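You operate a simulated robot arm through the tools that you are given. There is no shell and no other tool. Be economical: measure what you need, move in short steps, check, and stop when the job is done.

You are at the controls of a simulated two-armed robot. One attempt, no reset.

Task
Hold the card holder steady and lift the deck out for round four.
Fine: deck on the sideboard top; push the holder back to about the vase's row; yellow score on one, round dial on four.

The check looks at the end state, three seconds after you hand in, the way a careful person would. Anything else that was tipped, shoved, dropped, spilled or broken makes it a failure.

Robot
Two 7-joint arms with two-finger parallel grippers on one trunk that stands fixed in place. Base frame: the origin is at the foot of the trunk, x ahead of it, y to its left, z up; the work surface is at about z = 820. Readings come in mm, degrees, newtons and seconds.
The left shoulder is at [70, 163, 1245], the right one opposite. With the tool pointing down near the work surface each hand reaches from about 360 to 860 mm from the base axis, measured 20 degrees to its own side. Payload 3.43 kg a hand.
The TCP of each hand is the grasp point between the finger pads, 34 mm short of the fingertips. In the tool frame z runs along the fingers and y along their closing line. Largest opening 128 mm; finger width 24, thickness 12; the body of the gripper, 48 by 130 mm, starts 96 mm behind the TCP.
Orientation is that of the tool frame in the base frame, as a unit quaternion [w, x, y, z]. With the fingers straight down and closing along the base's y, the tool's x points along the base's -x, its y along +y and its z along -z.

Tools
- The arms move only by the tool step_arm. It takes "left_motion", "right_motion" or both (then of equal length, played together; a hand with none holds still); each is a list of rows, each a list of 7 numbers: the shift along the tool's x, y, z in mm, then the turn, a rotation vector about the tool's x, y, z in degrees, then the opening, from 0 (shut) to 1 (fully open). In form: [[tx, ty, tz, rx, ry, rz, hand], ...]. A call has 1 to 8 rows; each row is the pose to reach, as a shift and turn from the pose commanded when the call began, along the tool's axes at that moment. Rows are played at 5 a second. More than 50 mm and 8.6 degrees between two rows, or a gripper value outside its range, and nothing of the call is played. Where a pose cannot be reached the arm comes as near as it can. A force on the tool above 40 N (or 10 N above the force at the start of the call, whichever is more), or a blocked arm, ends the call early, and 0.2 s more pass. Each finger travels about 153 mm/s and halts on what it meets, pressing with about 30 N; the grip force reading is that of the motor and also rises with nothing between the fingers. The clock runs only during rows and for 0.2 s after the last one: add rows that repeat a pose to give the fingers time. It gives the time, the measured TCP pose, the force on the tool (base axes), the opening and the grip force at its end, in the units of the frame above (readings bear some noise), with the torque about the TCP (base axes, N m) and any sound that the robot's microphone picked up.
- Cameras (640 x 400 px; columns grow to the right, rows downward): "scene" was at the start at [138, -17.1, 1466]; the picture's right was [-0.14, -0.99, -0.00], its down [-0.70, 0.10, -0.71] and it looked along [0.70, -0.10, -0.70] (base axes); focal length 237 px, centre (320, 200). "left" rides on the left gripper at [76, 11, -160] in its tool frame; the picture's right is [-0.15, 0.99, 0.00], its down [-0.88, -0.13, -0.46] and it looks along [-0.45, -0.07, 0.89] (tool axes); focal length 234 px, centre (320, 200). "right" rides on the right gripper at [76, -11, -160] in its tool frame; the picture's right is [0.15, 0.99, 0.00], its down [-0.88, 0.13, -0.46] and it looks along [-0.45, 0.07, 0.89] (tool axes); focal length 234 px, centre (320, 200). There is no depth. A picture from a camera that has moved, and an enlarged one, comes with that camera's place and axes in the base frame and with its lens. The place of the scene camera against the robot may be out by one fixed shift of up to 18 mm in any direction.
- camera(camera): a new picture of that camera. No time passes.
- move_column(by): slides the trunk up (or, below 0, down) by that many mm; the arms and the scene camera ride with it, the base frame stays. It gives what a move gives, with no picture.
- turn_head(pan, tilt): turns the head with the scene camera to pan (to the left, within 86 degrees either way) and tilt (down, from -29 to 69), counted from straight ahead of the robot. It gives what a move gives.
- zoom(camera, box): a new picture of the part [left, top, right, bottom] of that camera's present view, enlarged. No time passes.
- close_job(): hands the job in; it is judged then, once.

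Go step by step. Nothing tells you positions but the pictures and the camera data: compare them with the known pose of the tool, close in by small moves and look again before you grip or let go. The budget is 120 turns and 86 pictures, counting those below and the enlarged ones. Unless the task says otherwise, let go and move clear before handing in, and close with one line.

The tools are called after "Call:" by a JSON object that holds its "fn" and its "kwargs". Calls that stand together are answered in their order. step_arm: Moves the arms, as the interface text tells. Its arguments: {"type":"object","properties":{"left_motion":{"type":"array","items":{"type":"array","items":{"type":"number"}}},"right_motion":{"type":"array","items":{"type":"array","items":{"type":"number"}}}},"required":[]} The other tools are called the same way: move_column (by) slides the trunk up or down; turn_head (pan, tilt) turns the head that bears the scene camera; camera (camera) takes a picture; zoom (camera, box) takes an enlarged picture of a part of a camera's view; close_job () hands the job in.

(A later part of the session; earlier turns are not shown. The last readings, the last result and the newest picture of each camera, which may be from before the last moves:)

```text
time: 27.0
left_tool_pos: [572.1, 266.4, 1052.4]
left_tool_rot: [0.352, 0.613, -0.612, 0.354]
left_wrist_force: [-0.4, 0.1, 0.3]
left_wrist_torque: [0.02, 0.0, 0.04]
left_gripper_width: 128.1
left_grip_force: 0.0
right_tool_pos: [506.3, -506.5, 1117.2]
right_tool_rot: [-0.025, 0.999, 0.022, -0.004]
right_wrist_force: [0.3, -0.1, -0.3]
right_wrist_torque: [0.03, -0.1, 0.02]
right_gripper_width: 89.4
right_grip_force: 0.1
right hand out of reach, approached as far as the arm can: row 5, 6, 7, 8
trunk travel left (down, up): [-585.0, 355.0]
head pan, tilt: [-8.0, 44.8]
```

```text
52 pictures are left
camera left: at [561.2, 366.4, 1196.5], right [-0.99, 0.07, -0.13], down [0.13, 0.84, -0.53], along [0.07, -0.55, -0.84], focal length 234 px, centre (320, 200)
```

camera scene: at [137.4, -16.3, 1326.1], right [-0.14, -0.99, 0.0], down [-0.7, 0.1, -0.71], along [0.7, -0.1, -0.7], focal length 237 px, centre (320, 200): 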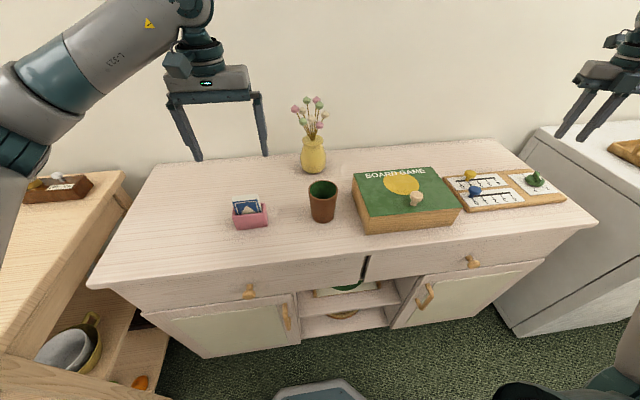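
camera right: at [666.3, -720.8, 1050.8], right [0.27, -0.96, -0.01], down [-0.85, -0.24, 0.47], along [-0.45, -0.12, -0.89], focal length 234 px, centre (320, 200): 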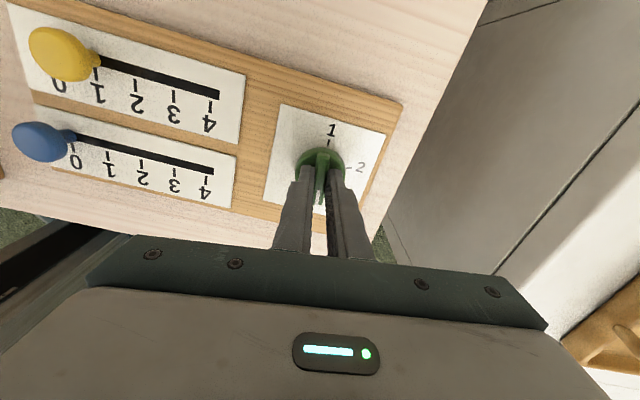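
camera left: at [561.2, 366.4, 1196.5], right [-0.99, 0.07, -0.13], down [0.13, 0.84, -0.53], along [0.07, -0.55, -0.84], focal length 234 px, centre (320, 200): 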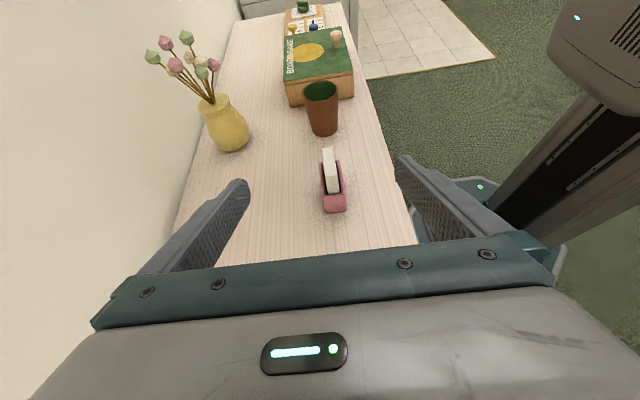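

The left hand is oriented as planned. The right hit a wrist limit, so I'll unwind it. First, a zoom on the holder.

Call:
{"fn": "zoom", "kwargs": {"camera": "left", "box": [280, 120, 380, 230]}}

Call:
{"fn": "step_arm", "kwargs": {"right_motion": [[0, 0, 0, 0, 0, -8.4, 0.7], [0, 0, 0, 0, 0, -16.8, 0.7], [0, 0, 0, 0, 0, -25.2, 0.7], [0, 0, 0, 0, 0, -33.6, 0.7], [0, 0, 0, 0, 0, -42, 0.7], [0, 0, 0, 0, 0, -50.4, 0.7], [0, 0, 0, 0, 0, -58.8, 0.7], [0, 0, 0, 0, 0, -67.2, 0.7]]}}

Call:
{"fn": "step_arm", "kwargs": {"right_motion": [[0, 0, 0, 0, 0, -8.4, 0.7], [0, 0, 0, 0, 0, -16.8, 0.7], [0, 0, 0, 0, 0, -25.2, 0.7], [0, 0, 0, 0, 0, -33.6, 0.7], [0, 0, 0, 0, 0, -42, 0.7], [0, 0, 0, 0, 0, -50.4, 0.7], [0, 0, 0, 0, 0, -58.8, 0.7], [0, 0, 0, 0, 0, -67.2, 0.7]]}}

```text
3.64 times, centred on (330, 175) of left
camera zoom: at [561.2, 366.4, 1196.5], right [-0.99, 0.07, -0.13], down [0.13, 0.84, -0.53], along [0.07, -0.55, -0.84], focal length 852 px, centre (284, 291)
```

zoom: 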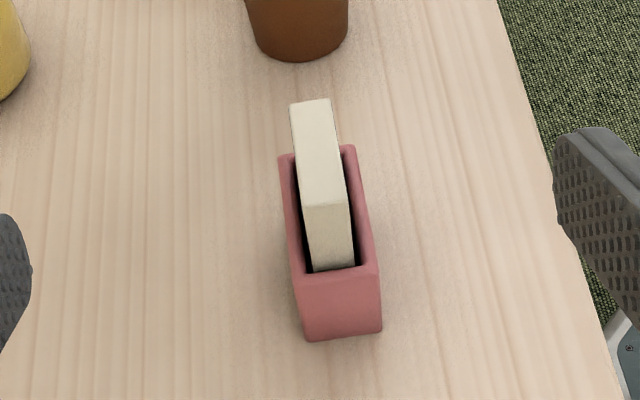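

```text
time: 28.8
left_tool_pos: [575.2, 265.7, 1051.5]
left_tool_rot: [0.353, 0.613, -0.612, 0.353]
left_wrist_force: [-0.5, -0.1, 0.8]
left_wrist_torque: [-0.02, 0.02, 0.0]
left_gripper_width: 128.1
left_grip_force: 0.0
right_tool_pos: [515.4, -511.7, 1117.6]
right_tool_rot: [-0.024, 0.82, 0.572, 0.011]
right_wrist_force: [-0.8, 1.1, 1.0]
right_wrist_torque: [-0.04, -0.03, -0.01]
right_gripper_width: 89.6
right_grip_force: 0.1
trunk travel left (down, up): [-585.0, 355.0]
head pan, tilt: [-8.0, 44.8]
```

```text
time: 30.6
left_tool_pos: [573.9, 266.1, 1050.4]
left_tool_rot: [-0.354, -0.612, 0.613, -0.352]
left_wrist_force: [0.6, -0.8, 0.2]
left_wrist_torque: [0.03, 0.0, -0.03]
left_gripper_width: 128.2
left_grip_force: 0.0
right_tool_pos: [517.3, -513.0, 1116.4]
right_tool_rot: [-0.012, 0.366, 0.93, 0.022]
right_wrist_force: [-0.2, -0.9, 0.7]
right_wrist_torque: [-0.02, 0.03, 0.03]
right_gripper_width: 89.5
right_grip_force: 0.0
trunk travel left (down, up): [-585.0, 355.0]
head pan, tilt: [-8.0, 44.8]
```

From the side view, the holder spans x 546–582 and y 79–152, with its rim near z 877. The deck spans x 554–573 and y 86–146, with its top near z 919. I'll square up the right hand and bring the left beside the holder, low.

Call:
{"fn": "step_arm", "kwargs": {"left_motion": [[-25, 2, 20, 0, 0, 0, 1], [-50, 4, 41, 0, 0, 0, 0.9], [-75, 6, 61, 0, 0, 0, 0.8], [-100, 8, 82, 0, 0, 0, 0.7], [-125, 10, 102, 0, 0, 0, 0.62], [-145, 10, 118.5, 0, 0, 0, 0.62]], "right_motion": [[0, 0, 0, 0.43, -0.24, -7.17, 0.7], [0, 0, 0, 0.87, -0.47, -14.3, 0.7], [0, 0, 0, 1.3, -0.7, -21.5, 0.7], [0, 0, 0, 1.73, -0.93, -28.7, 0.7], [0, 0, 0, 2.17, -1.17, -35.8, 0.7], [0, 0, 0, 2.6, -1.4, -43, 0.7]]}}

Call:
{"fn": "camera", "kwargs": {"camera": "left"}}

Call:
{"fn": "camera", "kwargs": {"camera": "scene"}}

```text
time: 32.0
left_tool_pos: [565.4, 235.7, 866.8]
left_tool_rot: [0.354, 0.613, -0.612, 0.354]
left_wrist_force: [-0.1, 0.0, -0.3]
left_wrist_torque: [0.01, 0.02, -0.04]
left_gripper_width: 79.4
left_grip_force: 0.0
right_tool_pos: [517.5, -509.8, 1116.8]
right_tool_rot: [-0.003, 0.0, 1.0, 0.0]
right_wrist_force: [0.4, -0.7, 0.4]
right_wrist_torque: [0.0, 0.01, -0.04]
right_gripper_width: 89.4
right_grip_force: 0.0
trunk travel left (down, up): [-585.0, 355.0]
head pan, tilt: [-8.0, 44.8]
```

```text
50 pictures are left
camera left: at [555.2, 335.8, 1010.0], right [-0.99, 0.07, -0.13], down [0.13, 0.83, -0.53], along [0.07, -0.55, -0.84], focal length 234 px, centre (320, 200)
```

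left: 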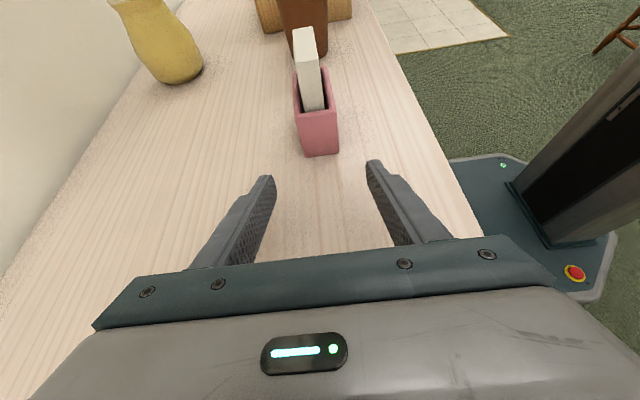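

```text
49 pictures are left
camera scene: at [138.4, -16.8, 1326.0], right [-0.14, -0.99, 0.0], down [-0.7, 0.1, -0.71], along [0.7, -0.1, -0.71], focal length 237 px, centre (320, 200)
```

scene: 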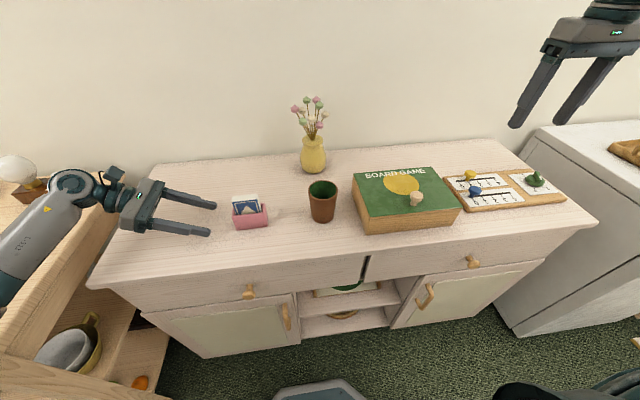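

Geometry is confirmed. I'll move the left fingers around the holder's end and close gently.

Call:
{"fn": "step_arm", "kwargs": {"left_motion": [[12, 2, 28, 0, 0, 0, 0.62], [25, 2, 58, 0, 0, 0, 0.62], [37.5, 2, 87, 0, 0, 0, 0.62], [37.5, 2, 87, 0, 0, 0, 0.45], [37.5, 2, 87, 0, 0, 0, 0.34], [37.5, 2, 87, 0, 0, 0, 0.27], [37.5, 2, 87, 0, 0, 0, 0.22], [37.5, 2, 87, 0, 0, 0, 0.22]]}}

Call:
{"fn": "camera", "kwargs": {"camera": "left"}}

Call:
{"fn": "zoom", "kwargs": {"camera": "scene", "box": [180, 150, 360, 250]}}

```text
time: 33.8
left_tool_pos: [562.5, 141.1, 855.8]
left_tool_rot: [-0.355, -0.612, 0.612, -0.353]
left_wrist_force: [0.6, 0.3, 1.5]
left_wrist_torque: [-0.04, -0.06, 0.01]
left_gripper_width: 39.4
left_grip_force: 29.7
right_tool_pos: [516.1, -511.7, 1116.6]
right_tool_rot: [-0.002, 0.001, 1.0, 0.0]
right_wrist_force: [0.8, 0.0, 0.0]
right_wrist_torque: [-0.03, 0.03, -0.02]
right_gripper_width: 89.5
right_grip_force: 0.0
trunk travel left (down, up): [-585.0, 355.0]
head pan, tilt: [-8.0, 44.8]
```

```text
48 pictures are left
camera left: at [552.2, 242.3, 999.7], right [-0.99, 0.07, -0.13], down [0.13, 0.84, -0.53], along [0.07, -0.55, -0.84], focal length 234 px, centre (320, 200)
```

left: 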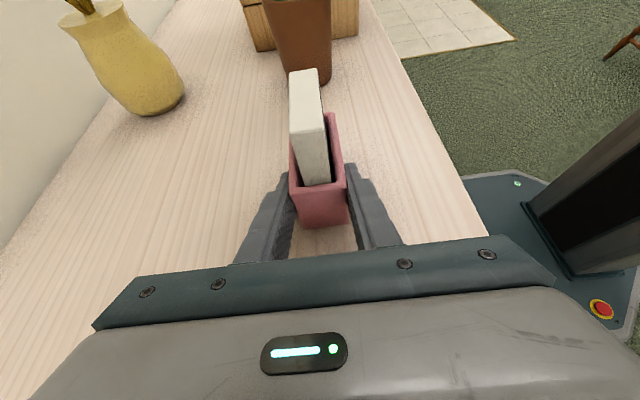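

```text
3.56 times, centred on (270, 200) of scene
camera zoom: at [137.8, -17.1, 1326.1], right [-0.14, -0.99, 0.0], down [-0.7, 0.1, -0.71], along [0.7, -0.1, -0.7], focal length 842 px, centre (498, 200)
```

zoom: 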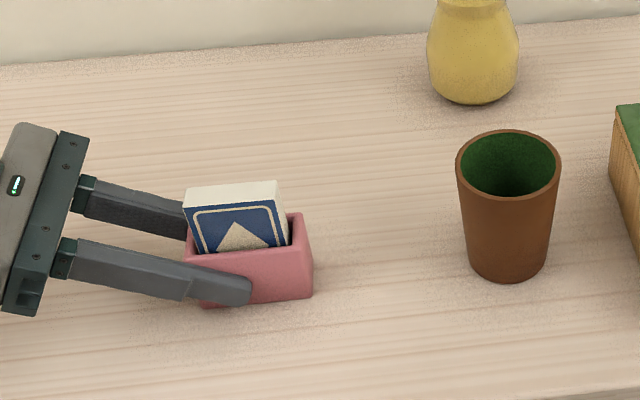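

The holder is gripped and upright. I'll bring the right hand across, high, to above the deck.

Call:
{"fn": "step_arm", "kwargs": {"right_motion": [[-4, 47, 0, 0, 0, 0, 0.7], [-8, 94, 0, 0, 0, 0, 0.7], [-12, 141, 0, 0, 0, 0, 0.7], [-16, 188, 0, 0, 0, 0, 0.7], [-20, 235, 0, 0, 0, 0, 0.7], [-24, 282, 0, 0, 0, 0, 0.7], [-28, 329, 0, 0, 0, 0, 0.7], [-32, 376, 0, 0, 0, 0, 0.7]]}}

Call:
{"fn": "step_arm", "kwargs": {"right_motion": [[-4, 45, 0, 0, 0, 0, 0.7], [-8, 90, 0, 0, 0, 0, 0.7], [-11, 135, 0, 0, 0, 0, 0.7], [-14, 180, 0, 0, 0, 0, 0.7], [-16, 225, 0, 0, 0, 0, 0.7], [-16, 251, 20, 0, 0, 0, 0.7], [-16, 251, 60, 0, 0, 0, 0.7], [-16, 251, 90, 0, 0, 0, 0.7]]}}

Call:
{"fn": "camera", "kwargs": {"camera": "right"}}

Call:
{"fn": "camera", "kwargs": {"camera": "left"}}

```text
time: 35.6
left_tool_pos: [565.2, 141.3, 856.7]
left_tool_rot: [0.354, 0.613, -0.612, 0.354]
left_wrist_force: [1.1, 1.9, 4.0]
left_wrist_torque: [-0.11, -0.1, 0.01]
left_gripper_width: 39.3
left_grip_force: 29.8
right_tool_pos: [548.6, -151.6, 1114.1]
right_tool_rot: [-0.002, 0.004, 1.0, -0.002]
right_wrist_force: [-1.0, 0.3, 1.3]
right_wrist_torque: [0.0, 0.0, -0.03]
right_gripper_width: 89.5
right_grip_force: 0.1
right hand out of reach, approached as far as the arm can: row 8
trunk travel left (down, up): [-585.0, 355.0]
head pan, tilt: [-8.0, 44.8]
```

```text
time: 37.4
left_tool_pos: [561.6, 142.4, 856.4]
left_tool_rot: [0.354, 0.613, -0.612, 0.353]
left_wrist_force: [0.8, 0.8, 2.4]
left_wrist_torque: [-0.04, -0.07, 0.03]
left_gripper_width: 39.3
left_grip_force: 30.3
right_tool_pos: [480.8, -116.7, 1031.4]
right_tool_rot: [-0.001, 0.002, 1.0, 0.0]
right_wrist_force: [0.0, 0.8, -0.8]
right_wrist_torque: [0.02, -0.01, -0.01]
right_gripper_width: 89.5
right_grip_force: 0.0
right hand out of reach, approached as far as the arm can: row 1, 2, 3, 4, 5, 6, 7, 8
trunk travel left (down, up): [-585.0, 355.0]
head pan, tilt: [-8.0, 44.8]
```

```text
46 pictures are left
camera right: at [405.1, -127.6, 1190.7], right [-0.14, 0.99, 0.0], down [0.88, 0.13, 0.45], along [0.45, 0.07, -0.89], focal length 234 px, centre (320, 200)
```

right: 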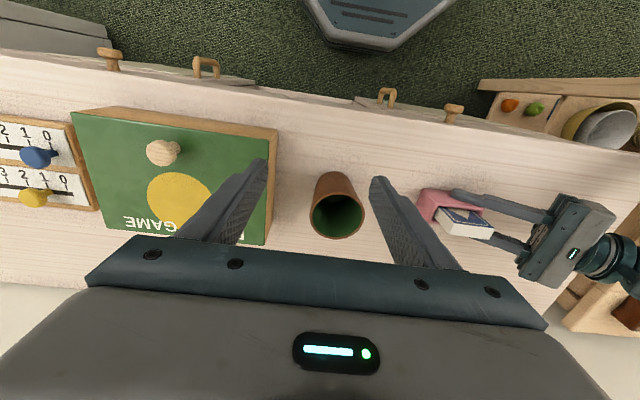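

```text
45 pictures are left
camera left: at [552.0, 242.6, 999.6], right [-0.99, 0.07, -0.13], down [0.13, 0.84, -0.53], along [0.07, -0.55, -0.84], focal length 234 px, centre (320, 200)
```

left: 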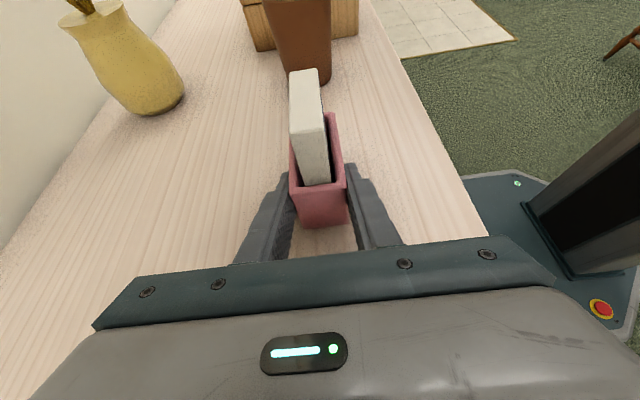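

Past about y = -120 the right arm can't follow in this wrist pose. I'll test whether yawing the hand with the arm's swing extends it.

Call:
{"fn": "step_arm", "kwargs": {"right_motion": [[0, 0, 0, 0, 0, -8, 0.7], [0, 0, 0, 0, 0, -16, 0.7], [0, 0, 0, 0, 0, -24, 0.7], [0, 0, 0, 0, 0, -32, 0.7], [0, 0, 0, 0, 0, -40, 0.7], [-10, 30, 0, 0, 0, -45, 0.7], [-20, 60, 0, 0, 0, -45, 0.7], [-30, 90, 0, 0, 0, -45, 0.7]]}}

```text
time: 39.2
left_tool_pos: [562.1, 141.6, 855.8]
left_tool_rot: [0.353, 0.613, -0.612, 0.354]
left_wrist_force: [-1.2, 0.4, 3.2]
left_wrist_torque: [0.0, -0.04, 0.08]
left_gripper_width: 39.4
left_grip_force: 30.1
right_tool_pos: [473.1, -115.3, 1038.1]
right_tool_rot: [-0.001, -0.383, 0.924, 0.001]
right_wrist_force: [-0.4, 0.7, -0.2]
right_wrist_torque: [0.01, 0.02, -0.01]
right_gripper_width: 89.6
right_grip_force: 0.0
right hand out of reach, approached as far as the arm can: row 6, 7, 8
trunk travel left (down, up): [-585.0, 355.0]
head pan, tilt: [-8.0, 44.8]
```

The limit is independent of yaw, so I'll tilt the right hand 45° with fingers pointing toward +y and down, closing along x. That extends its reach toward the deck.

Call:
{"fn": "step_arm", "kwargs": {"right_motion": [[0, 0, 0, -3.2, 1.33, 7.75, 0.7], [0, 0, 0, -6.4, 2.66, 15.5, 0.7], [0, 0, 0, -9.6, 4, 23.3, 0.7], [0, 0, 0, -12.85, 5.3, 31, 0.7], [0, 0, 0, -16.1, 6.65, 38.8, 0.7], [0, 0, 0, -19.3, 8, 46.5, 0.7], [0, 0, 0, -22.5, 9.3, 54.3, 0.7], [0, 0, 0, -25.7, 10.64, 62, 0.7]]}}

Call:
{"fn": "step_arm", "kwargs": {"right_motion": [[0, 0, 0, -3.2, 1.33, 7.75, 0.6], [0, 0, 0, -6.4, 2.66, 15.5, 0.6], [0, 0, 0, -9.6, 4, 23.3, 0.6], [0, 0, 0, -12.85, 5.3, 31, 0.5], [0, 0, 0, -16.1, 6.65, 38.8, 0.5], [0, 0, 0, -19.3, 8, 46.5, 0.5], [0, 0, 0, -22.5, 9.3, 54.3, 0.4], [0, 0, 0, -25.7, 10.64, 62, 0.4]]}}

```text
time: 41.0
left_tool_pos: [562.1, 141.8, 855.0]
left_tool_rot: [-0.354, -0.612, 0.612, -0.353]
left_wrist_force: [-0.5, -0.3, 2.0]
left_wrist_torque: [-0.08, -0.02, -0.01]
left_gripper_width: 39.2
left_grip_force: 30.0
right_tool_pos: [478.4, -117.3, 1039.8]
right_tool_rot: [-0.162, 0.156, 0.961, 0.163]
right_wrist_force: [0.5, 0.6, 0.7]
right_wrist_torque: [0.0, -0.01, -0.02]
right_gripper_width: 89.7
right_grip_force: 0.1
trunk travel left (down, up): [-585.0, 355.0]
head pan, tilt: [-8.0, 44.8]
```

```text
time: 42.8
left_tool_pos: [562.2, 142.6, 856.5]
left_tool_rot: [0.354, 0.613, -0.612, 0.353]
left_wrist_force: [-0.3, -0.4, 2.1]
left_wrist_torque: [-0.01, -0.02, 0.04]
left_gripper_width: 39.1
left_grip_force: 30.4
right_tool_pos: [478.8, -117.8, 1041.3]
right_tool_rot: [-0.27, 0.639, 0.668, 0.268]
right_wrist_force: [0.2, -0.1, 0.7]
right_wrist_torque: [-0.01, -0.03, -0.03]
right_gripper_width: 51.2
right_grip_force: 0.0
trunk travel left (down, up): [-585.0, 355.0]
head pan, tilt: [-8.0, 44.8]
```

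Call:
{"fn": "step_arm", "kwargs": {"right_motion": [[25, 14, 25, -0.98, 0.4, 2.4, 0.4], [51, 28, 51, -0.98, 0.4, 2.4, 0.4], [77, 43, 77, -0.98, 0.4, 2.4, 0.4], [102, 57, 102, -0.98, 0.4, 2.4, 0.4], [128, 72, 128, -0.98, 0.4, 2.4, 0.4], [150, 86, 150, -0.98, 0.4, 2.4, 0.4]]}}

Call:
{"fn": "camera", "kwargs": {"camera": "scene"}}

```text
time: 44.2
left_tool_pos: [562.3, 141.8, 856.1]
left_tool_rot: [0.354, 0.612, -0.612, 0.353]
left_wrist_force: [-1.3, -0.6, 2.9]
left_wrist_torque: [-0.02, 0.04, -0.05]
left_gripper_width: 39.4
left_grip_force: 30.0
right_tool_pos: [538.5, 33.6, 1046.5]
right_tool_rot: [-0.271, 0.654, 0.652, 0.27]
right_wrist_force: [0.3, -0.8, -1.3]
right_wrist_torque: [-0.01, 0.0, -0.04]
right_gripper_width: 51.1
right_grip_force: 0.0
right hand out of reach, approached as far as the arm can: row 5, 6
trunk travel left (down, up): [-585.0, 355.0]
head pan, tilt: [-8.0, 44.8]
```

```text
44 pictures are left
camera scene: at [137.8, -16.9, 1326.1], right [-0.14, -0.99, 0.0], down [-0.7, 0.1, -0.71], along [0.7, -0.1, -0.7], focal length 237 px, centre (320, 200)
```

scene: 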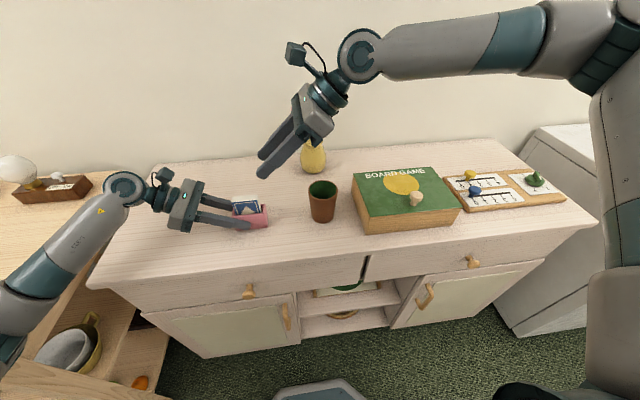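

The right hand reaches about (538, 34) in this pose. While still gripping the holder, I'll slide it about 90 mm toward the middle, in front-left of the cup, so the right hand can reach the deck.

Call:
{"fn": "step_arm", "kwargs": {"left_motion": [[7, 4.5, 13, 0, 0, 0, 0.22], [15, 9, 26, 0, 0, 0, 0.22], [22, 14, 39, 0, 0, 0, 0.22], [30, 19, 52, 0, 0, 0, 0.22], [37, 23, 65, 0, 0, 0, 0.22], [45, 28, 78, 0, 0, 0, 0.22], [45, 28, 78, 0, 0, 0, 0.22]]}}

Call:
{"fn": "camera", "kwargs": {"camera": "left"}}

Call:
{"fn": "camera", "kwargs": {"camera": "right"}}

```text
time: 45.8
left_tool_pos: [534.9, 51.3, 855.8]
left_tool_rot: [0.354, 0.612, -0.612, 0.353]
left_wrist_force: [-0.1, -0.8, 0.4]
left_wrist_torque: [-0.02, -0.01, 0.02]
left_gripper_width: 39.1
left_grip_force: 29.8
right_tool_pos: [537.2, 34.2, 1046.3]
right_tool_rot: [-0.271, 0.655, 0.652, 0.27]
right_wrist_force: [0.1, 0.0, -0.3]
right_wrist_torque: [-0.03, 0.02, 0.01]
right_gripper_width: 51.5
right_grip_force: 0.0
trunk travel left (down, up): [-585.0, 355.0]
head pan, tilt: [-8.0, 44.8]
```

```text
43 pictures are left
camera left: at [524.6, 152.5, 999.7], right [-0.99, 0.07, -0.13], down [0.13, 0.84, -0.53], along [0.07, -0.55, -0.84], focal length 234 px, centre (320, 200)
```

left: 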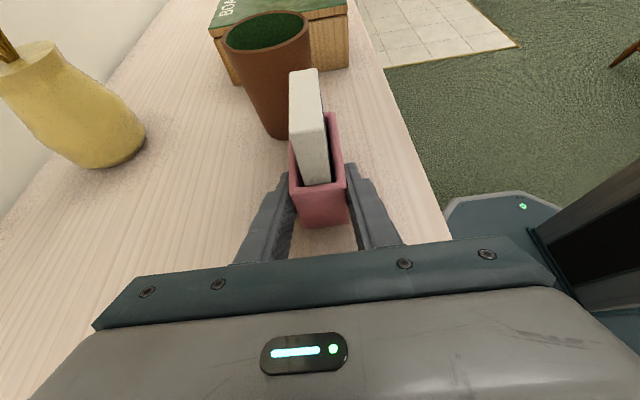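

```text
42 pictures are left
camera right: at [527.5, -27.2, 1212.6], right [0.99, 0.1, 0.1], down [0.13, -0.94, -0.3], along [0.06, 0.31, -0.95], focal length 234 px, centre (320, 200)
```

right: 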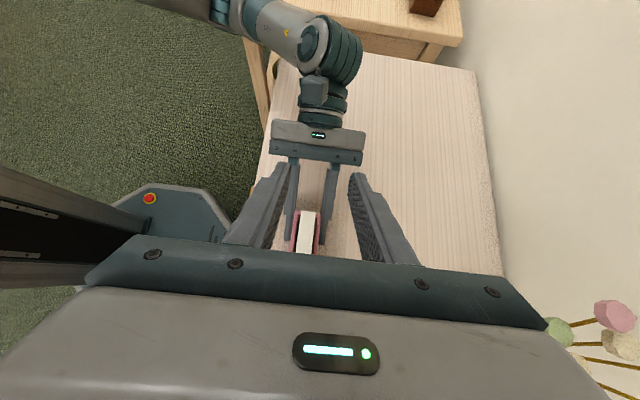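

The holder moved safely, and the cup is about 45 mm clear. The deck top is now centred at about (534, 26). I'll lower the tilted right hand to just above it.

Call:
{"fn": "step_arm", "kwargs": {"right_motion": [[-20, -1, 10, 0, 0, 0, 0.4], [-40, -2, 21, 0, 0, 0, 0.4], [-60, -3, 32, 0, 0, 0, 0.4], [-79, -3.5, 42, 0, 0, 0, 0.4], [-79, -3.5, 42, 0, 0, 0, 0.4]]}}

Call:
{"fn": "camera", "kwargs": {"camera": "right"}}

Call:
{"fn": "zoom", "kwargs": {"camera": "scene", "box": [180, 120, 380, 250]}}

```text
time: 47.0
left_tool_pos: [535.2, 52.7, 856.1]
left_tool_rot: [0.354, 0.612, -0.612, 0.353]
left_wrist_force: [-0.6, 0.7, 1.2]
left_wrist_torque: [0.05, -0.02, -0.01]
left_gripper_width: 39.1
left_grip_force: 30.2
right_tool_pos: [528.6, 6.0, 962.0]
right_tool_rot: [-0.272, 0.654, 0.653, 0.27]
right_wrist_force: [-0.5, 0.5, 0.8]
right_wrist_torque: [0.04, 0.02, -0.01]
right_gripper_width: 51.0
right_grip_force: 0.1
trunk travel left (down, up): [-585.0, 355.0]
head pan, tilt: [-8.0, 44.8]
```

```text
41 pictures are left
camera right: at [517.1, -54.1, 1126.7], right [0.99, 0.1, 0.1], down [0.13, -0.94, -0.3], along [0.06, 0.31, -0.95], focal length 234 px, centre (320, 200)
```

right: 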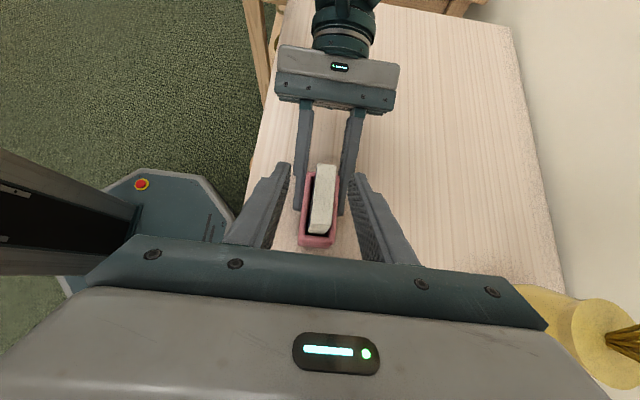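

```text
3.08 times, centred on (280, 185) of scene
camera zoom: at [138.0, -16.8, 1326.0], right [-0.14, -0.99, 0.0], down [-0.7, 0.1, -0.71], along [0.7, -0.1, -0.7], focal length 728 px, centre (443, 246)
```

zoom: 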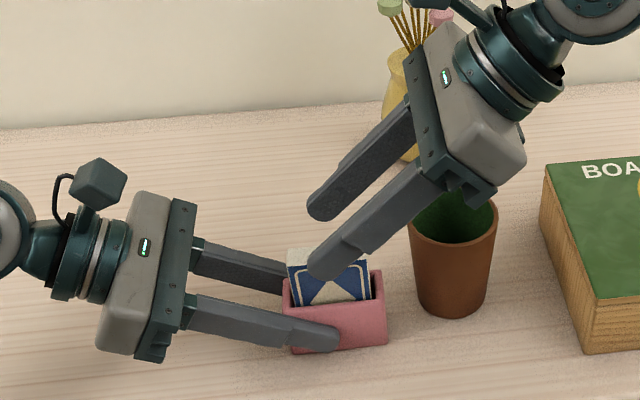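

The alignment is good, within about 2 mm in x. I'll lower onto the deck, keeping the tips above the holder rim, and close.

Call:
{"fn": "step_arm", "kwargs": {"right_motion": [[-10, 1, 11, 0, 0, 0, 0.4], [-21, 2, 23, 0, 0, 0, 0.4], [-31.8, 2.5, 34.6, 0, 0, 0, 0.4], [-31.8, 2.5, 34.6, 0, 0, 0, 0.4]]}}

Call:
{"fn": "zoom", "kwargs": {"camera": "scene", "box": [200, 150, 340, 240]}}

Call:
{"fn": "camera", "kwargs": {"camera": "left"}}

Call:
{"fn": "camera", "kwargs": {"camera": "right"}}

```text
time: 48.0
left_tool_pos: [534.8, 52.2, 855.8]
left_tool_rot: [0.353, 0.613, -0.612, 0.353]
left_wrist_force: [0.7, -0.1, -0.6]
left_wrist_torque: [0.01, -0.01, -0.02]
left_gripper_width: 39.2
left_grip_force: 30.4
right_tool_pos: [526.6, -2.7, 919.3]
right_tool_rot: [-0.272, 0.654, 0.652, 0.271]
right_wrist_force: [0.4, -0.1, 0.2]
right_wrist_torque: [0.01, 0.0, 0.0]
right_gripper_width: 51.0
right_grip_force: 0.0
right hand out of reach, approached as far as the arm can: row 2, 3, 4
trunk travel left (down, up): [-585.0, 355.0]
head pan, tilt: [-8.0, 44.8]
```

```text
4.44 times, centred on (270, 195) of scene
camera zoom: at [138.1, -16.9, 1326.0], right [-0.14, -0.99, 0.0], down [-0.7, 0.1, -0.71], along [0.7, -0.1, -0.7], focal length 1052 px, centre (542, 222)
```

zoom: 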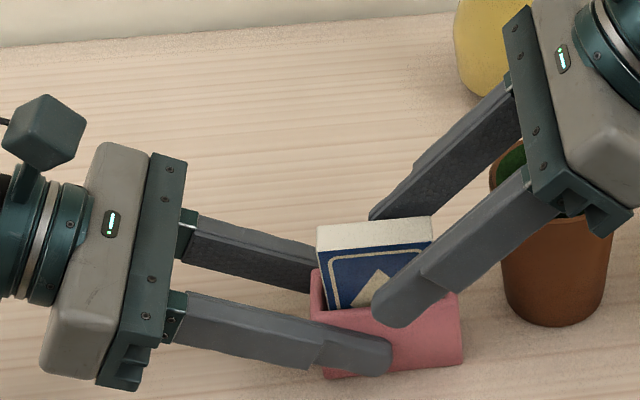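

```text
38 pictures are left
camera left: at [524.8, 152.8, 999.7], right [-0.99, 0.07, -0.13], down [0.13, 0.84, -0.53], along [0.07, -0.55, -0.84], focal length 234 px, centre (320, 200)
```

left: 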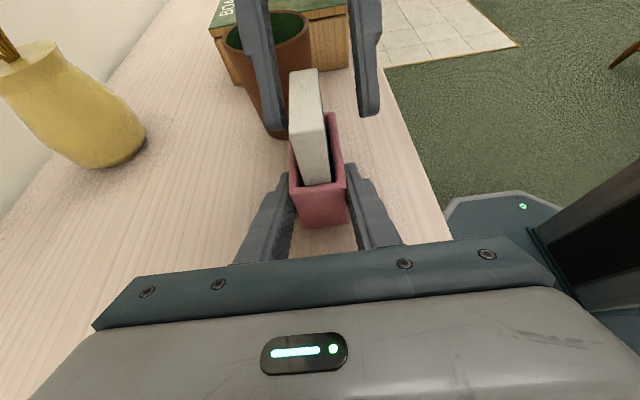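

```text
37 pictures are left
camera right: at [514.9, -62.0, 1084.9], right [0.99, 0.1, 0.1], down [0.13, -0.94, -0.3], along [0.07, 0.31, -0.95], focal length 234 px, centre (320, 200)
```

right: 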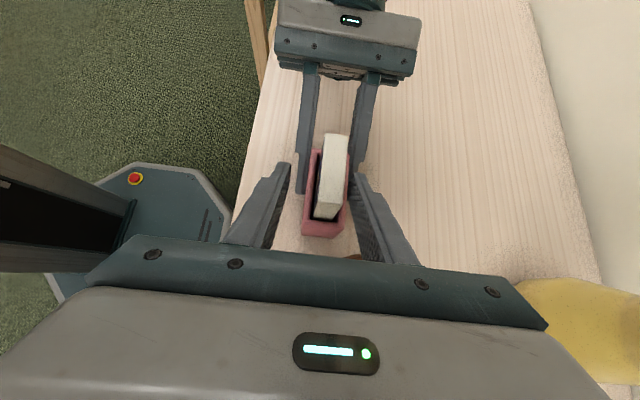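

The right arm's limit is (527, -3, 919), so the deck is about 7 mm off to the +x side. I'll nudge the held holder to centre the deck between the right fingers.

Call:
{"fn": "step_arm", "kwargs": {"left_motion": [[2, 3.5, 3.5, 0, 0, 0, 0.22], [4, 7, 7, 0, 0, 0, 0.22], [4, 7, 7, 0, 0, 0, 0.22]]}}

Call:
{"fn": "camera", "kwargs": {"camera": "right"}}

```text
time: 48.8
left_tool_pos: [530.5, 45.6, 856.3]
left_tool_rot: [-0.354, -0.612, 0.612, -0.353]
left_wrist_force: [2.5, 1.7, 5.3]
left_wrist_torque: [0.13, -0.1, -0.01]
left_gripper_width: 39.5
left_grip_force: 30.1
right_tool_pos: [526.6, -1.6, 919.2]
right_tool_rot: [-0.271, 0.655, 0.652, 0.27]
right_wrist_force: [0.4, 0.5, 0.6]
right_wrist_torque: [0.03, -0.01, 0.04]
right_gripper_width: 51.1
right_grip_force: 0.1
trunk travel left (down, up): [-585.0, 355.0]
head pan, tilt: [-8.0, 44.8]
```

```text
36 pictures are left
camera right: at [514.8, -61.7, 1085.3], right [0.99, 0.1, 0.1], down [0.13, -0.94, -0.3], along [0.07, 0.31, -0.95], focal length 234 px, centre (320, 200)
```

right: 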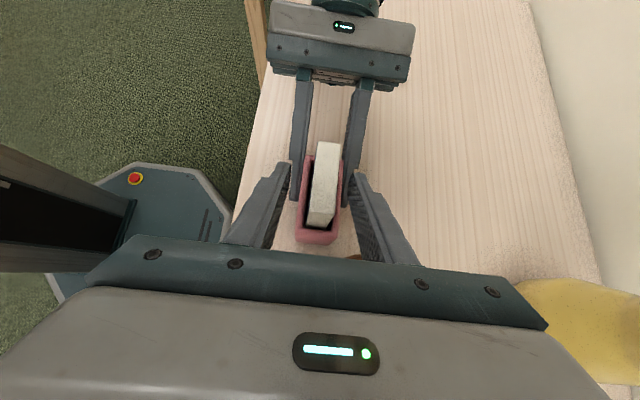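

Centred. Closing the right hand on the deck.

Call:
{"fn": "step_arm", "kwargs": {"right_motion": [[0, 0, 0, 0, 0, 0, 0.3], [0, 0, 0, 0, 0, 0, 0.2], [0, 0, 0, 0, 0, 0, 0.1], [0, 0, 0, 0, 0, 0, 0.08], [0, 0, 0, 0, 0, 0, 0.08]]}}

Call:
{"fn": "camera", "kwargs": {"camera": "right"}}

```text
time: 50.0
left_tool_pos: [528.1, 44.2, 855.2]
left_tool_rot: [-0.354, -0.612, 0.613, -0.353]
left_wrist_force: [1.2, 1.4, 10.7]
left_wrist_torque: [-0.12, -0.12, 0.06]
left_gripper_width: 39.3
left_grip_force: 29.9
right_tool_pos: [525.7, -1.0, 919.8]
right_tool_rot: [-0.272, 0.654, 0.652, 0.271]
right_wrist_force: [2.6, -1.0, -0.2]
right_wrist_torque: [-0.03, -0.06, -0.11]
right_gripper_width: 19.5
right_grip_force: 30.0
trunk travel left (down, up): [-585.0, 355.0]
head pan, tilt: [-8.0, 44.8]
```

```text
35 pictures are left
camera right: at [514.6, -61.9, 1085.3], right [0.99, 0.1, 0.1], down [0.13, -0.94, -0.3], along [0.07, 0.31, -0.95], focal length 234 px, centre (320, 200)
```

right: 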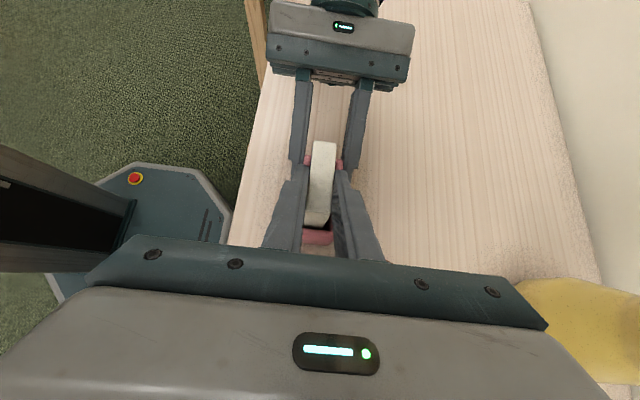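

The deck is gripped at 19.5 mm. I'll lift straight up while the left hand holds the holder.

Call:
{"fn": "step_arm", "kwargs": {"right_motion": [[11, 0, -11, 0, 0, 0, 0.08], [22, 0, -22, 0, 0, 0, 0.08], [33, 0, -33, 0, 0, 0, 0.08], [45, 0, -45, 0, 0, 0, 0.08], [58, 0, -58, 0, 0, 0, 0.08], [70, 0, -70, 0, 0, 0, 0.08], [80, 0, -80, 0, 0, 0, 0.08]]}}

Call:
{"fn": "camera", "kwargs": {"camera": "scene"}}

Call:
{"fn": "camera", "kwargs": {"camera": "left"}}

```text
time: 51.6
left_tool_pos: [528.8, 44.5, 855.6]
left_tool_rot: [0.354, 0.613, -0.612, 0.354]
left_wrist_force: [0.3, 0.0, 12.1]
left_wrist_torque: [-0.14, 0.02, 0.07]
left_gripper_width: 39.0
left_grip_force: 29.8
right_tool_pos: [524.1, 0.7, 1033.0]
right_tool_rot: [-0.271, 0.654, 0.652, 0.27]
right_wrist_force: [0.4, 0.1, -1.7]
right_wrist_torque: [-0.05, -0.01, -0.01]
right_gripper_width: 19.6
right_grip_force: 30.3
trunk travel left (down, up): [-585.0, 355.0]
head pan, tilt: [-8.0, 44.8]
```

```text
34 pictures are left
camera scene: at [137.0, -17.1, 1326.1], right [-0.14, -0.99, 0.0], down [-0.7, 0.1, -0.71], along [0.7, -0.1, -0.7], focal length 237 px, centre (320, 200)
```

scene: 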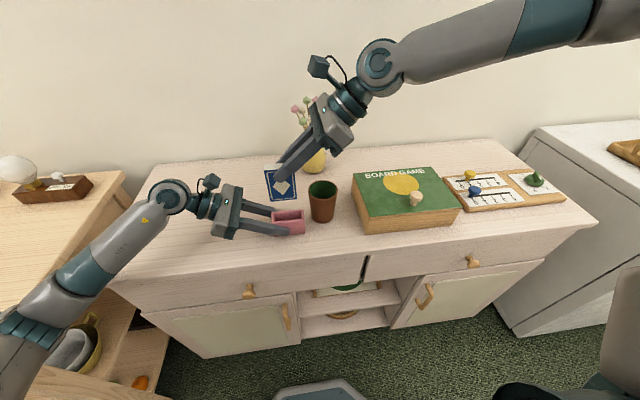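

```text
33 pictures are left
camera left: at [518.0, 144.2, 999.4], right [-0.99, 0.07, -0.13], down [0.13, 0.84, -0.53], along [0.07, -0.55, -0.84], focal length 234 px, centre (320, 200)
```

left: 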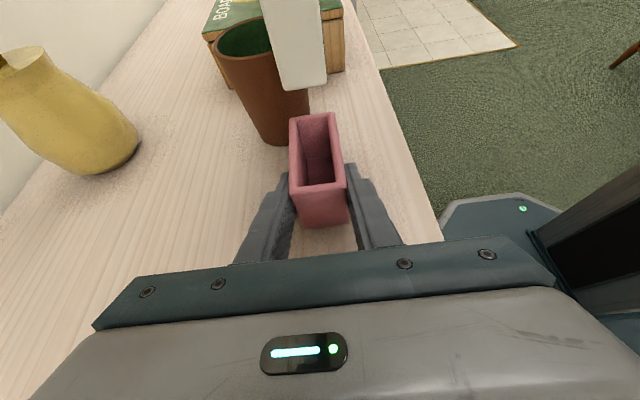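

The deck came out cleanly and the holder stayed upright. Keeping the deck held still, I'll slide the empty holder back to its own column and toward the vase's row at x ≈ 790.

Call:
{"fn": "step_arm", "kwargs": {"left_motion": [[-6.5, -10, -11.3, 0, 0, 0, 0.22], [-13, -24, -22.5, 0, 0, 0, 0.22], [-19.5, -38, -33.8, 0, 0, 0, 0.22], [-26, -53, -45, 0, 0, 0, 0.22], [-32.5, -68, -56.3, 0, 0, 0, 0.22], [-39, -84, -67.5, 0, 0, 0, 0.22], [-45.5, -100, -78.8, 0, 0, 0, 0.22], [-45.5, -110, -78.8, 0, 0, 0, 0.22]]}}

Call:
{"fn": "step_arm", "kwargs": {"left_motion": [[0, -20, 0, 0, 0, 0, 0.22], [0, -40, 0, 0, 0, 0, 0.22], [0, -60, 0, 0, 0, 0, 0.22], [0, -80, 0, 0, 0, 0, 0.22], [0, -100, 0, 0, 0, 0, 0.22], [0, -120, 0, 0, 0, 0, 0.22], [0, -137, 0, 0, 0, 0, 0.22], [0, -152, 0, 0, 0, 0, 0.22]]}}

Call:
{"fn": "camera", "kwargs": {"camera": "left"}}

Call:
{"fn": "camera", "kwargs": {"camera": "scene"}}

```text
time: 53.4
left_tool_pos: [638.0, 135.9, 855.5]
left_tool_rot: [0.353, 0.613, -0.612, 0.354]
left_wrist_force: [-2.7, 1.0, 6.7]
left_wrist_torque: [0.02, 0.06, -0.02]
left_gripper_width: 39.2
left_grip_force: 30.1
right_tool_pos: [524.0, 0.0, 1032.4]
right_tool_rot: [-0.271, 0.654, 0.653, 0.269]
right_wrist_force: [0.1, 0.0, -0.4]
right_wrist_torque: [0.0, 0.04, -0.02]
right_gripper_width: 19.2
right_grip_force: 30.2
trunk travel left (down, up): [-585.0, 355.0]
head pan, tilt: [-8.0, 44.8]
```

```text
time: 55.2
left_tool_pos: [790.1, 135.0, 856.6]
left_tool_rot: [-0.353, -0.613, 0.613, -0.352]
left_wrist_force: [-0.7, 0.1, 6.5]
left_wrist_torque: [-0.08, -0.06, -0.07]
left_gripper_width: 39.1
left_grip_force: 30.1
right_tool_pos: [523.4, -1.3, 1032.1]
right_tool_rot: [-0.272, 0.654, 0.652, 0.271]
right_wrist_force: [0.5, 0.2, -0.5]
right_wrist_torque: [-0.04, 0.02, 0.0]
right_gripper_width: 19.5
right_grip_force: 30.2
trunk travel left (down, up): [-585.0, 355.0]
head pan, tilt: [-8.0, 44.8]
```

```text
32 pictures are left
camera left: at [779.7, 235.7, 999.5], right [-0.99, 0.07, -0.13], down [0.13, 0.84, -0.53], along [0.07, -0.54, -0.84], focal length 234 px, centre (320, 200)
```

left: 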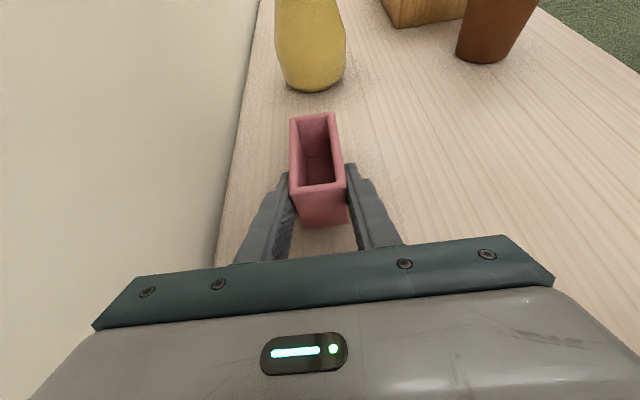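

```text
31 pictures are left
camera scene: at [137.5, -17.7, 1326.0], right [-0.14, -0.99, 0.0], down [-0.7, 0.1, -0.71], along [0.7, -0.1, -0.7], focal length 237 px, centre (320, 200)
```

scene: 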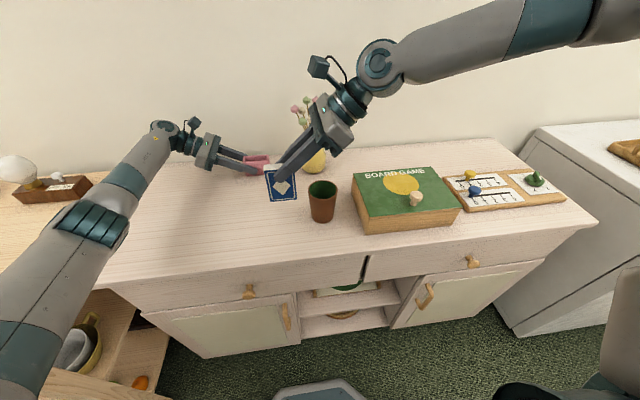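

The holder sits level with the vase at x ≈ 790. I'll release it and back the left hand straight out.

Call:
{"fn": "step_arm", "kwargs": {"left_motion": [[0, 0, 0, 0, 0, 0, 0.38], [0, 0, 0, 0, 0, 0, 0.5], [0, 0, -25, 0, 0, 0, 0.5], [0, 0, -60, 0, 0, 0, 0.5], [0, 0, -100, 0, 0, 0, 0.5], [0, 0, -140, 0, 0, 0, 0.5]]}}

Call:
{"fn": "camera", "kwargs": {"camera": "left"}}

Call:
{"fn": "camera", "kwargs": {"camera": "right"}}

```text
time: 56.6
left_tool_pos: [791.9, 256.2, 924.4]
left_tool_rot: [0.353, 0.613, -0.612, 0.353]
left_wrist_force: [0.7, 0.7, -0.3]
left_wrist_torque: [-0.03, 0.06, 0.01]
left_gripper_width: 63.9
left_grip_force: 0.0
right_tool_pos: [524.1, -0.0, 1031.6]
right_tool_rot: [-0.271, 0.654, 0.652, 0.27]
right_wrist_force: [0.1, -0.4, -0.9]
right_wrist_torque: [0.03, 0.03, 0.0]
right_gripper_width: 19.3
right_grip_force: 30.1
trunk travel left (down, up): [-585.0, 355.0]
head pan, tilt: [-8.0, 44.8]
```

```text
30 pictures are left
camera left: at [781.7, 357.0, 1068.3], right [-0.99, 0.07, -0.13], down [0.13, 0.83, -0.53], along [0.07, -0.55, -0.84], focal length 234 px, centre (320, 200)
```

left: 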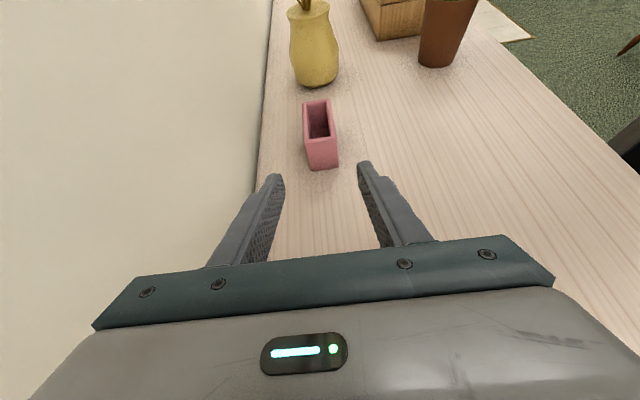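

```text
29 pictures are left
camera right: at [513.4, -59.2, 1198.1], right [0.99, 0.1, 0.1], down [0.13, -0.94, -0.3], along [0.06, 0.31, -0.95], focal length 234 px, centre (320, 200)
```

right: 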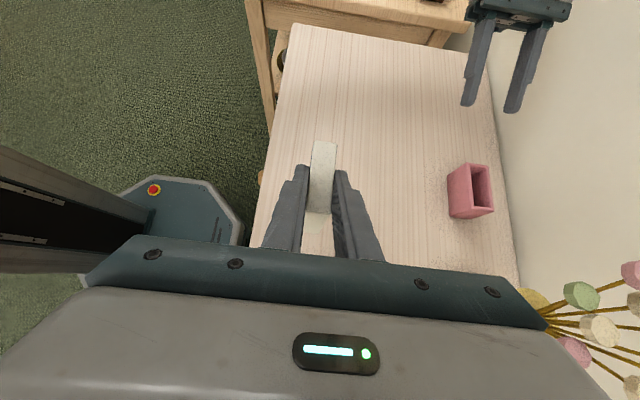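

The holder stands free next to the vase. Next I'll check the deck's attitude and bring it down toward open table at about (495, -15).

Call:
{"fn": "step_arm", "kwargs": {"right_motion": [[-10, -15, 0, 0, 0, 0, 0.08], [-25, -29, 8, 0, 0, 0, 0.08], [-43, -29, 24, 0, 0, 0, 0.08], [-60, -29, 40, 0, 0, 0, 0.08], [-73, -29, 53, 0, 0, 0, 0.08], [-83, -29, 62, 0, 0, 0, 0.08], [-83, -29, 62, 0, 0, 0, 0.08]]}}

Call:
{"fn": "zoom", "kwargs": {"camera": "scene", "box": [220, 130, 380, 250]}}

Call:
{"fn": "zoom", "kwargs": {"camera": "left", "box": [400, 0, 640, 150]}}

```text
time: 58.2
left_tool_pos: [792.6, 257.4, 924.4]
left_tool_rot: [0.354, 0.612, -0.612, 0.354]
left_wrist_force: [0.3, -0.4, 0.0]
left_wrist_torque: [-0.03, -0.03, -0.02]
left_gripper_width: 64.2
left_grip_force: 0.1
right_tool_pos: [495.7, -14.1, 928.7]
right_tool_rot: [-0.271, 0.654, 0.652, 0.27]
right_wrist_force: [-0.1, 0.0, -1.5]
right_wrist_torque: [0.01, 0.05, -0.02]
right_gripper_width: 19.6
right_grip_force: 30.0
trunk travel left (down, up): [-585.0, 355.0]
head pan, tilt: [-8.0, 44.8]
```

```text
3.33 times, centred on (300, 190) of scene
camera zoom: at [138.0, -16.9, 1326.0], right [-0.14, -0.99, 0.0], down [-0.7, 0.1, -0.71], along [0.7, -0.1, -0.7], focal length 789 px, centre (387, 233)
```

zoom: 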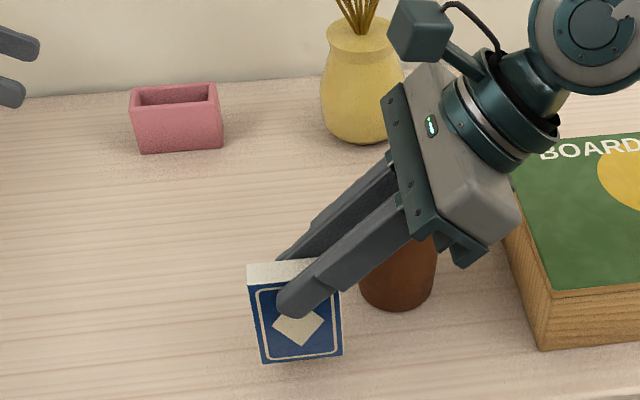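

```text
2.67 times, centred on (520, 75) of left
camera zoom: at [782.0, 356.8, 1068.1], right [-0.99, 0.07, -0.13], down [0.13, 0.84, -0.53], along [0.07, -0.55, -0.84], focal length 624 px, centre (-213, 533)
```

zoom: 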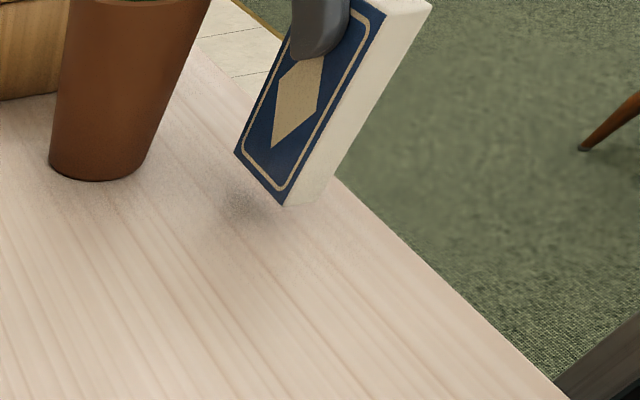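

The deck hangs vertical over clear table. I'll descend in 3 mm steps and watch the force for touchdown.

Call:
{"fn": "step_arm", "kwargs": {"right_motion": [[-2.1, 0, 2.1, 0, 0, 0, 0.08], [-4.2, 0, 4.2, 0, 0, 0, 0.08], [-6.4, 0, 6.4, 0, 0, 0, 0.08], [-7.8, 0, 7.8, 0, 0, 0, 0.08], [-7.8, 0, 7.8, 0, 0, 0, 0.08]]}}

Call:
{"fn": "zoom", "kwargs": {"camera": "left", "box": [460, 20, 560, 100]}}

```text
time: 59.4
left_tool_pos: [793.0, 256.1, 924.3]
left_tool_rot: [-0.355, -0.612, 0.612, -0.354]
left_wrist_force: [0.7, -0.3, 0.6]
left_wrist_torque: [0.01, 0.0, -0.02]
left_gripper_width: 64.0
left_grip_force: 0.0
right_tool_pos: [496.3, -16.5, 918.6]
right_tool_rot: [-0.271, 0.654, 0.653, 0.269]
right_wrist_force: [0.6, -0.2, -1.3]
right_wrist_torque: [0.03, 0.0, 0.0]
right_gripper_width: 19.5
right_grip_force: 30.5
trunk travel left (down, up): [-585.0, 355.0]
head pan, tilt: [-8.0, 44.8]
```

```text
5.00 times, centred on (510, 60) of left
camera zoom: at [782.1, 356.8, 1068.0], right [-0.99, 0.07, -0.13], down [0.13, 0.84, -0.53], along [0.07, -0.55, -0.84], focal length 1171 px, centre (-630, 900)
```

zoom: 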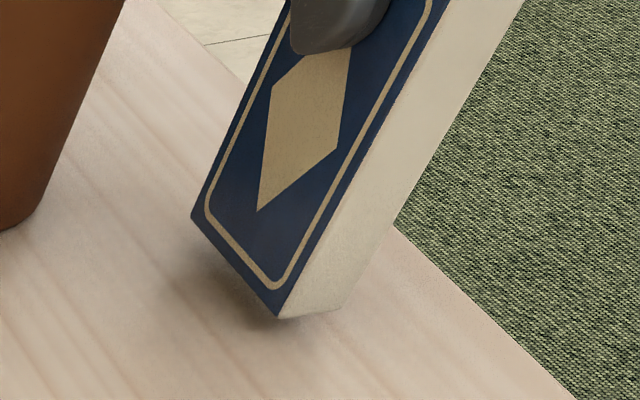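

Still a few millimetres off the table. Continuing in smaller steps.

Call:
{"fn": "step_arm", "kwargs": {"right_motion": [[-1.1, 0, 1.1, 0, 0, 0, 0.08], [-2.1, 0, 2.1, 0, 0, 0, 0.08], [-3.2, 0, 3.2, 0, 0, 0, 0.08], [-4.2, 0, 4.2, 0, 0, 0, 0.08], [-4.2, 0, 4.2, 0, 0, 0, 0.08]]}}

Call:
{"fn": "zoom", "kwargs": {"camera": "left", "box": [460, 20, 560, 100]}}

```text
time: 60.6
left_tool_pos: [792.6, 255.7, 924.2]
left_tool_rot: [0.353, 0.613, -0.612, 0.353]
left_wrist_force: [0.7, -0.4, -0.1]
left_wrist_torque: [0.05, -0.01, -0.02]
left_gripper_width: 64.1
left_grip_force: 0.0
right_tool_pos: [497.1, -15.5, 912.1]
right_tool_rot: [-0.272, 0.655, 0.651, 0.271]
right_wrist_force: [0.3, -0.1, -1.8]
right_wrist_torque: [0.0, 0.02, -0.02]
right_gripper_width: 19.4
right_grip_force: 30.2
trunk travel left (down, up): [-585.0, 355.0]
head pan, tilt: [-8.0, 44.8]
```

```text
5.00 times, centred on (510, 60) of left
camera zoom: at [782.1, 356.8, 1068.0], right [-0.99, 0.07, -0.13], down [0.13, 0.84, -0.53], along [0.07, -0.55, -0.84], focal length 1171 px, centre (-630, 900)
```

zoom: 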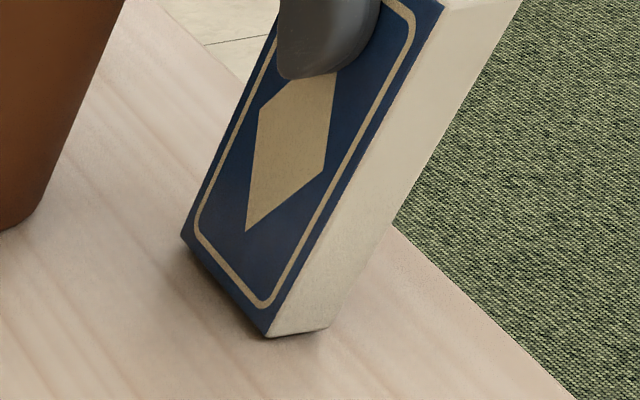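

Call:
{"fn": "step_arm", "kwargs": {"right_motion": [[-0.7, 0, 0.7, 0, 0, 0, 0.08], [-1.4, 0, 1.4, 0, 0, 0, 0.08], [-2.1, 0, 2.1, 0, 0, 0, 0.08], [-2.1, 0, 2.1, 0, 0, 0, 0.08]]}}

Call:
{"fn": "zoom", "kwargs": {"camera": "left", "box": [460, 20, 560, 100]}}

```text
time: 61.6
left_tool_pos: [791.4, 256.3, 925.2]
left_tool_rot: [-0.354, -0.612, 0.613, -0.353]
left_wrist_force: [0.7, 1.1, -0.2]
left_wrist_torque: [0.02, 0.03, -0.01]
left_gripper_width: 63.8
left_grip_force: 0.2
right_tool_pos: [497.2, -15.2, 910.6]
right_tool_rot: [-0.27, 0.654, 0.652, 0.272]
right_wrist_force: [-0.2, -2.2, 12.0]
right_wrist_torque: [0.07, 0.05, 0.0]
right_gripper_width: 19.8
right_grip_force: 30.2
trunk travel left (down, up): [-585.0, 355.0]
head pan, tilt: [-8.0, 44.8]
```

```text
5.00 times, centred on (510, 60) of left
camera zoom: at [781.2, 356.6, 1069.0], right [-0.99, 0.07, -0.13], down [0.13, 0.84, -0.53], along [0.07, -0.54, -0.84], focal length 1171 px, centre (-630, 900)
```

zoom: 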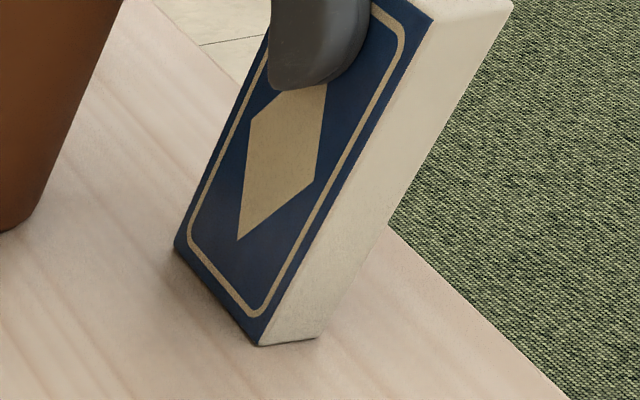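

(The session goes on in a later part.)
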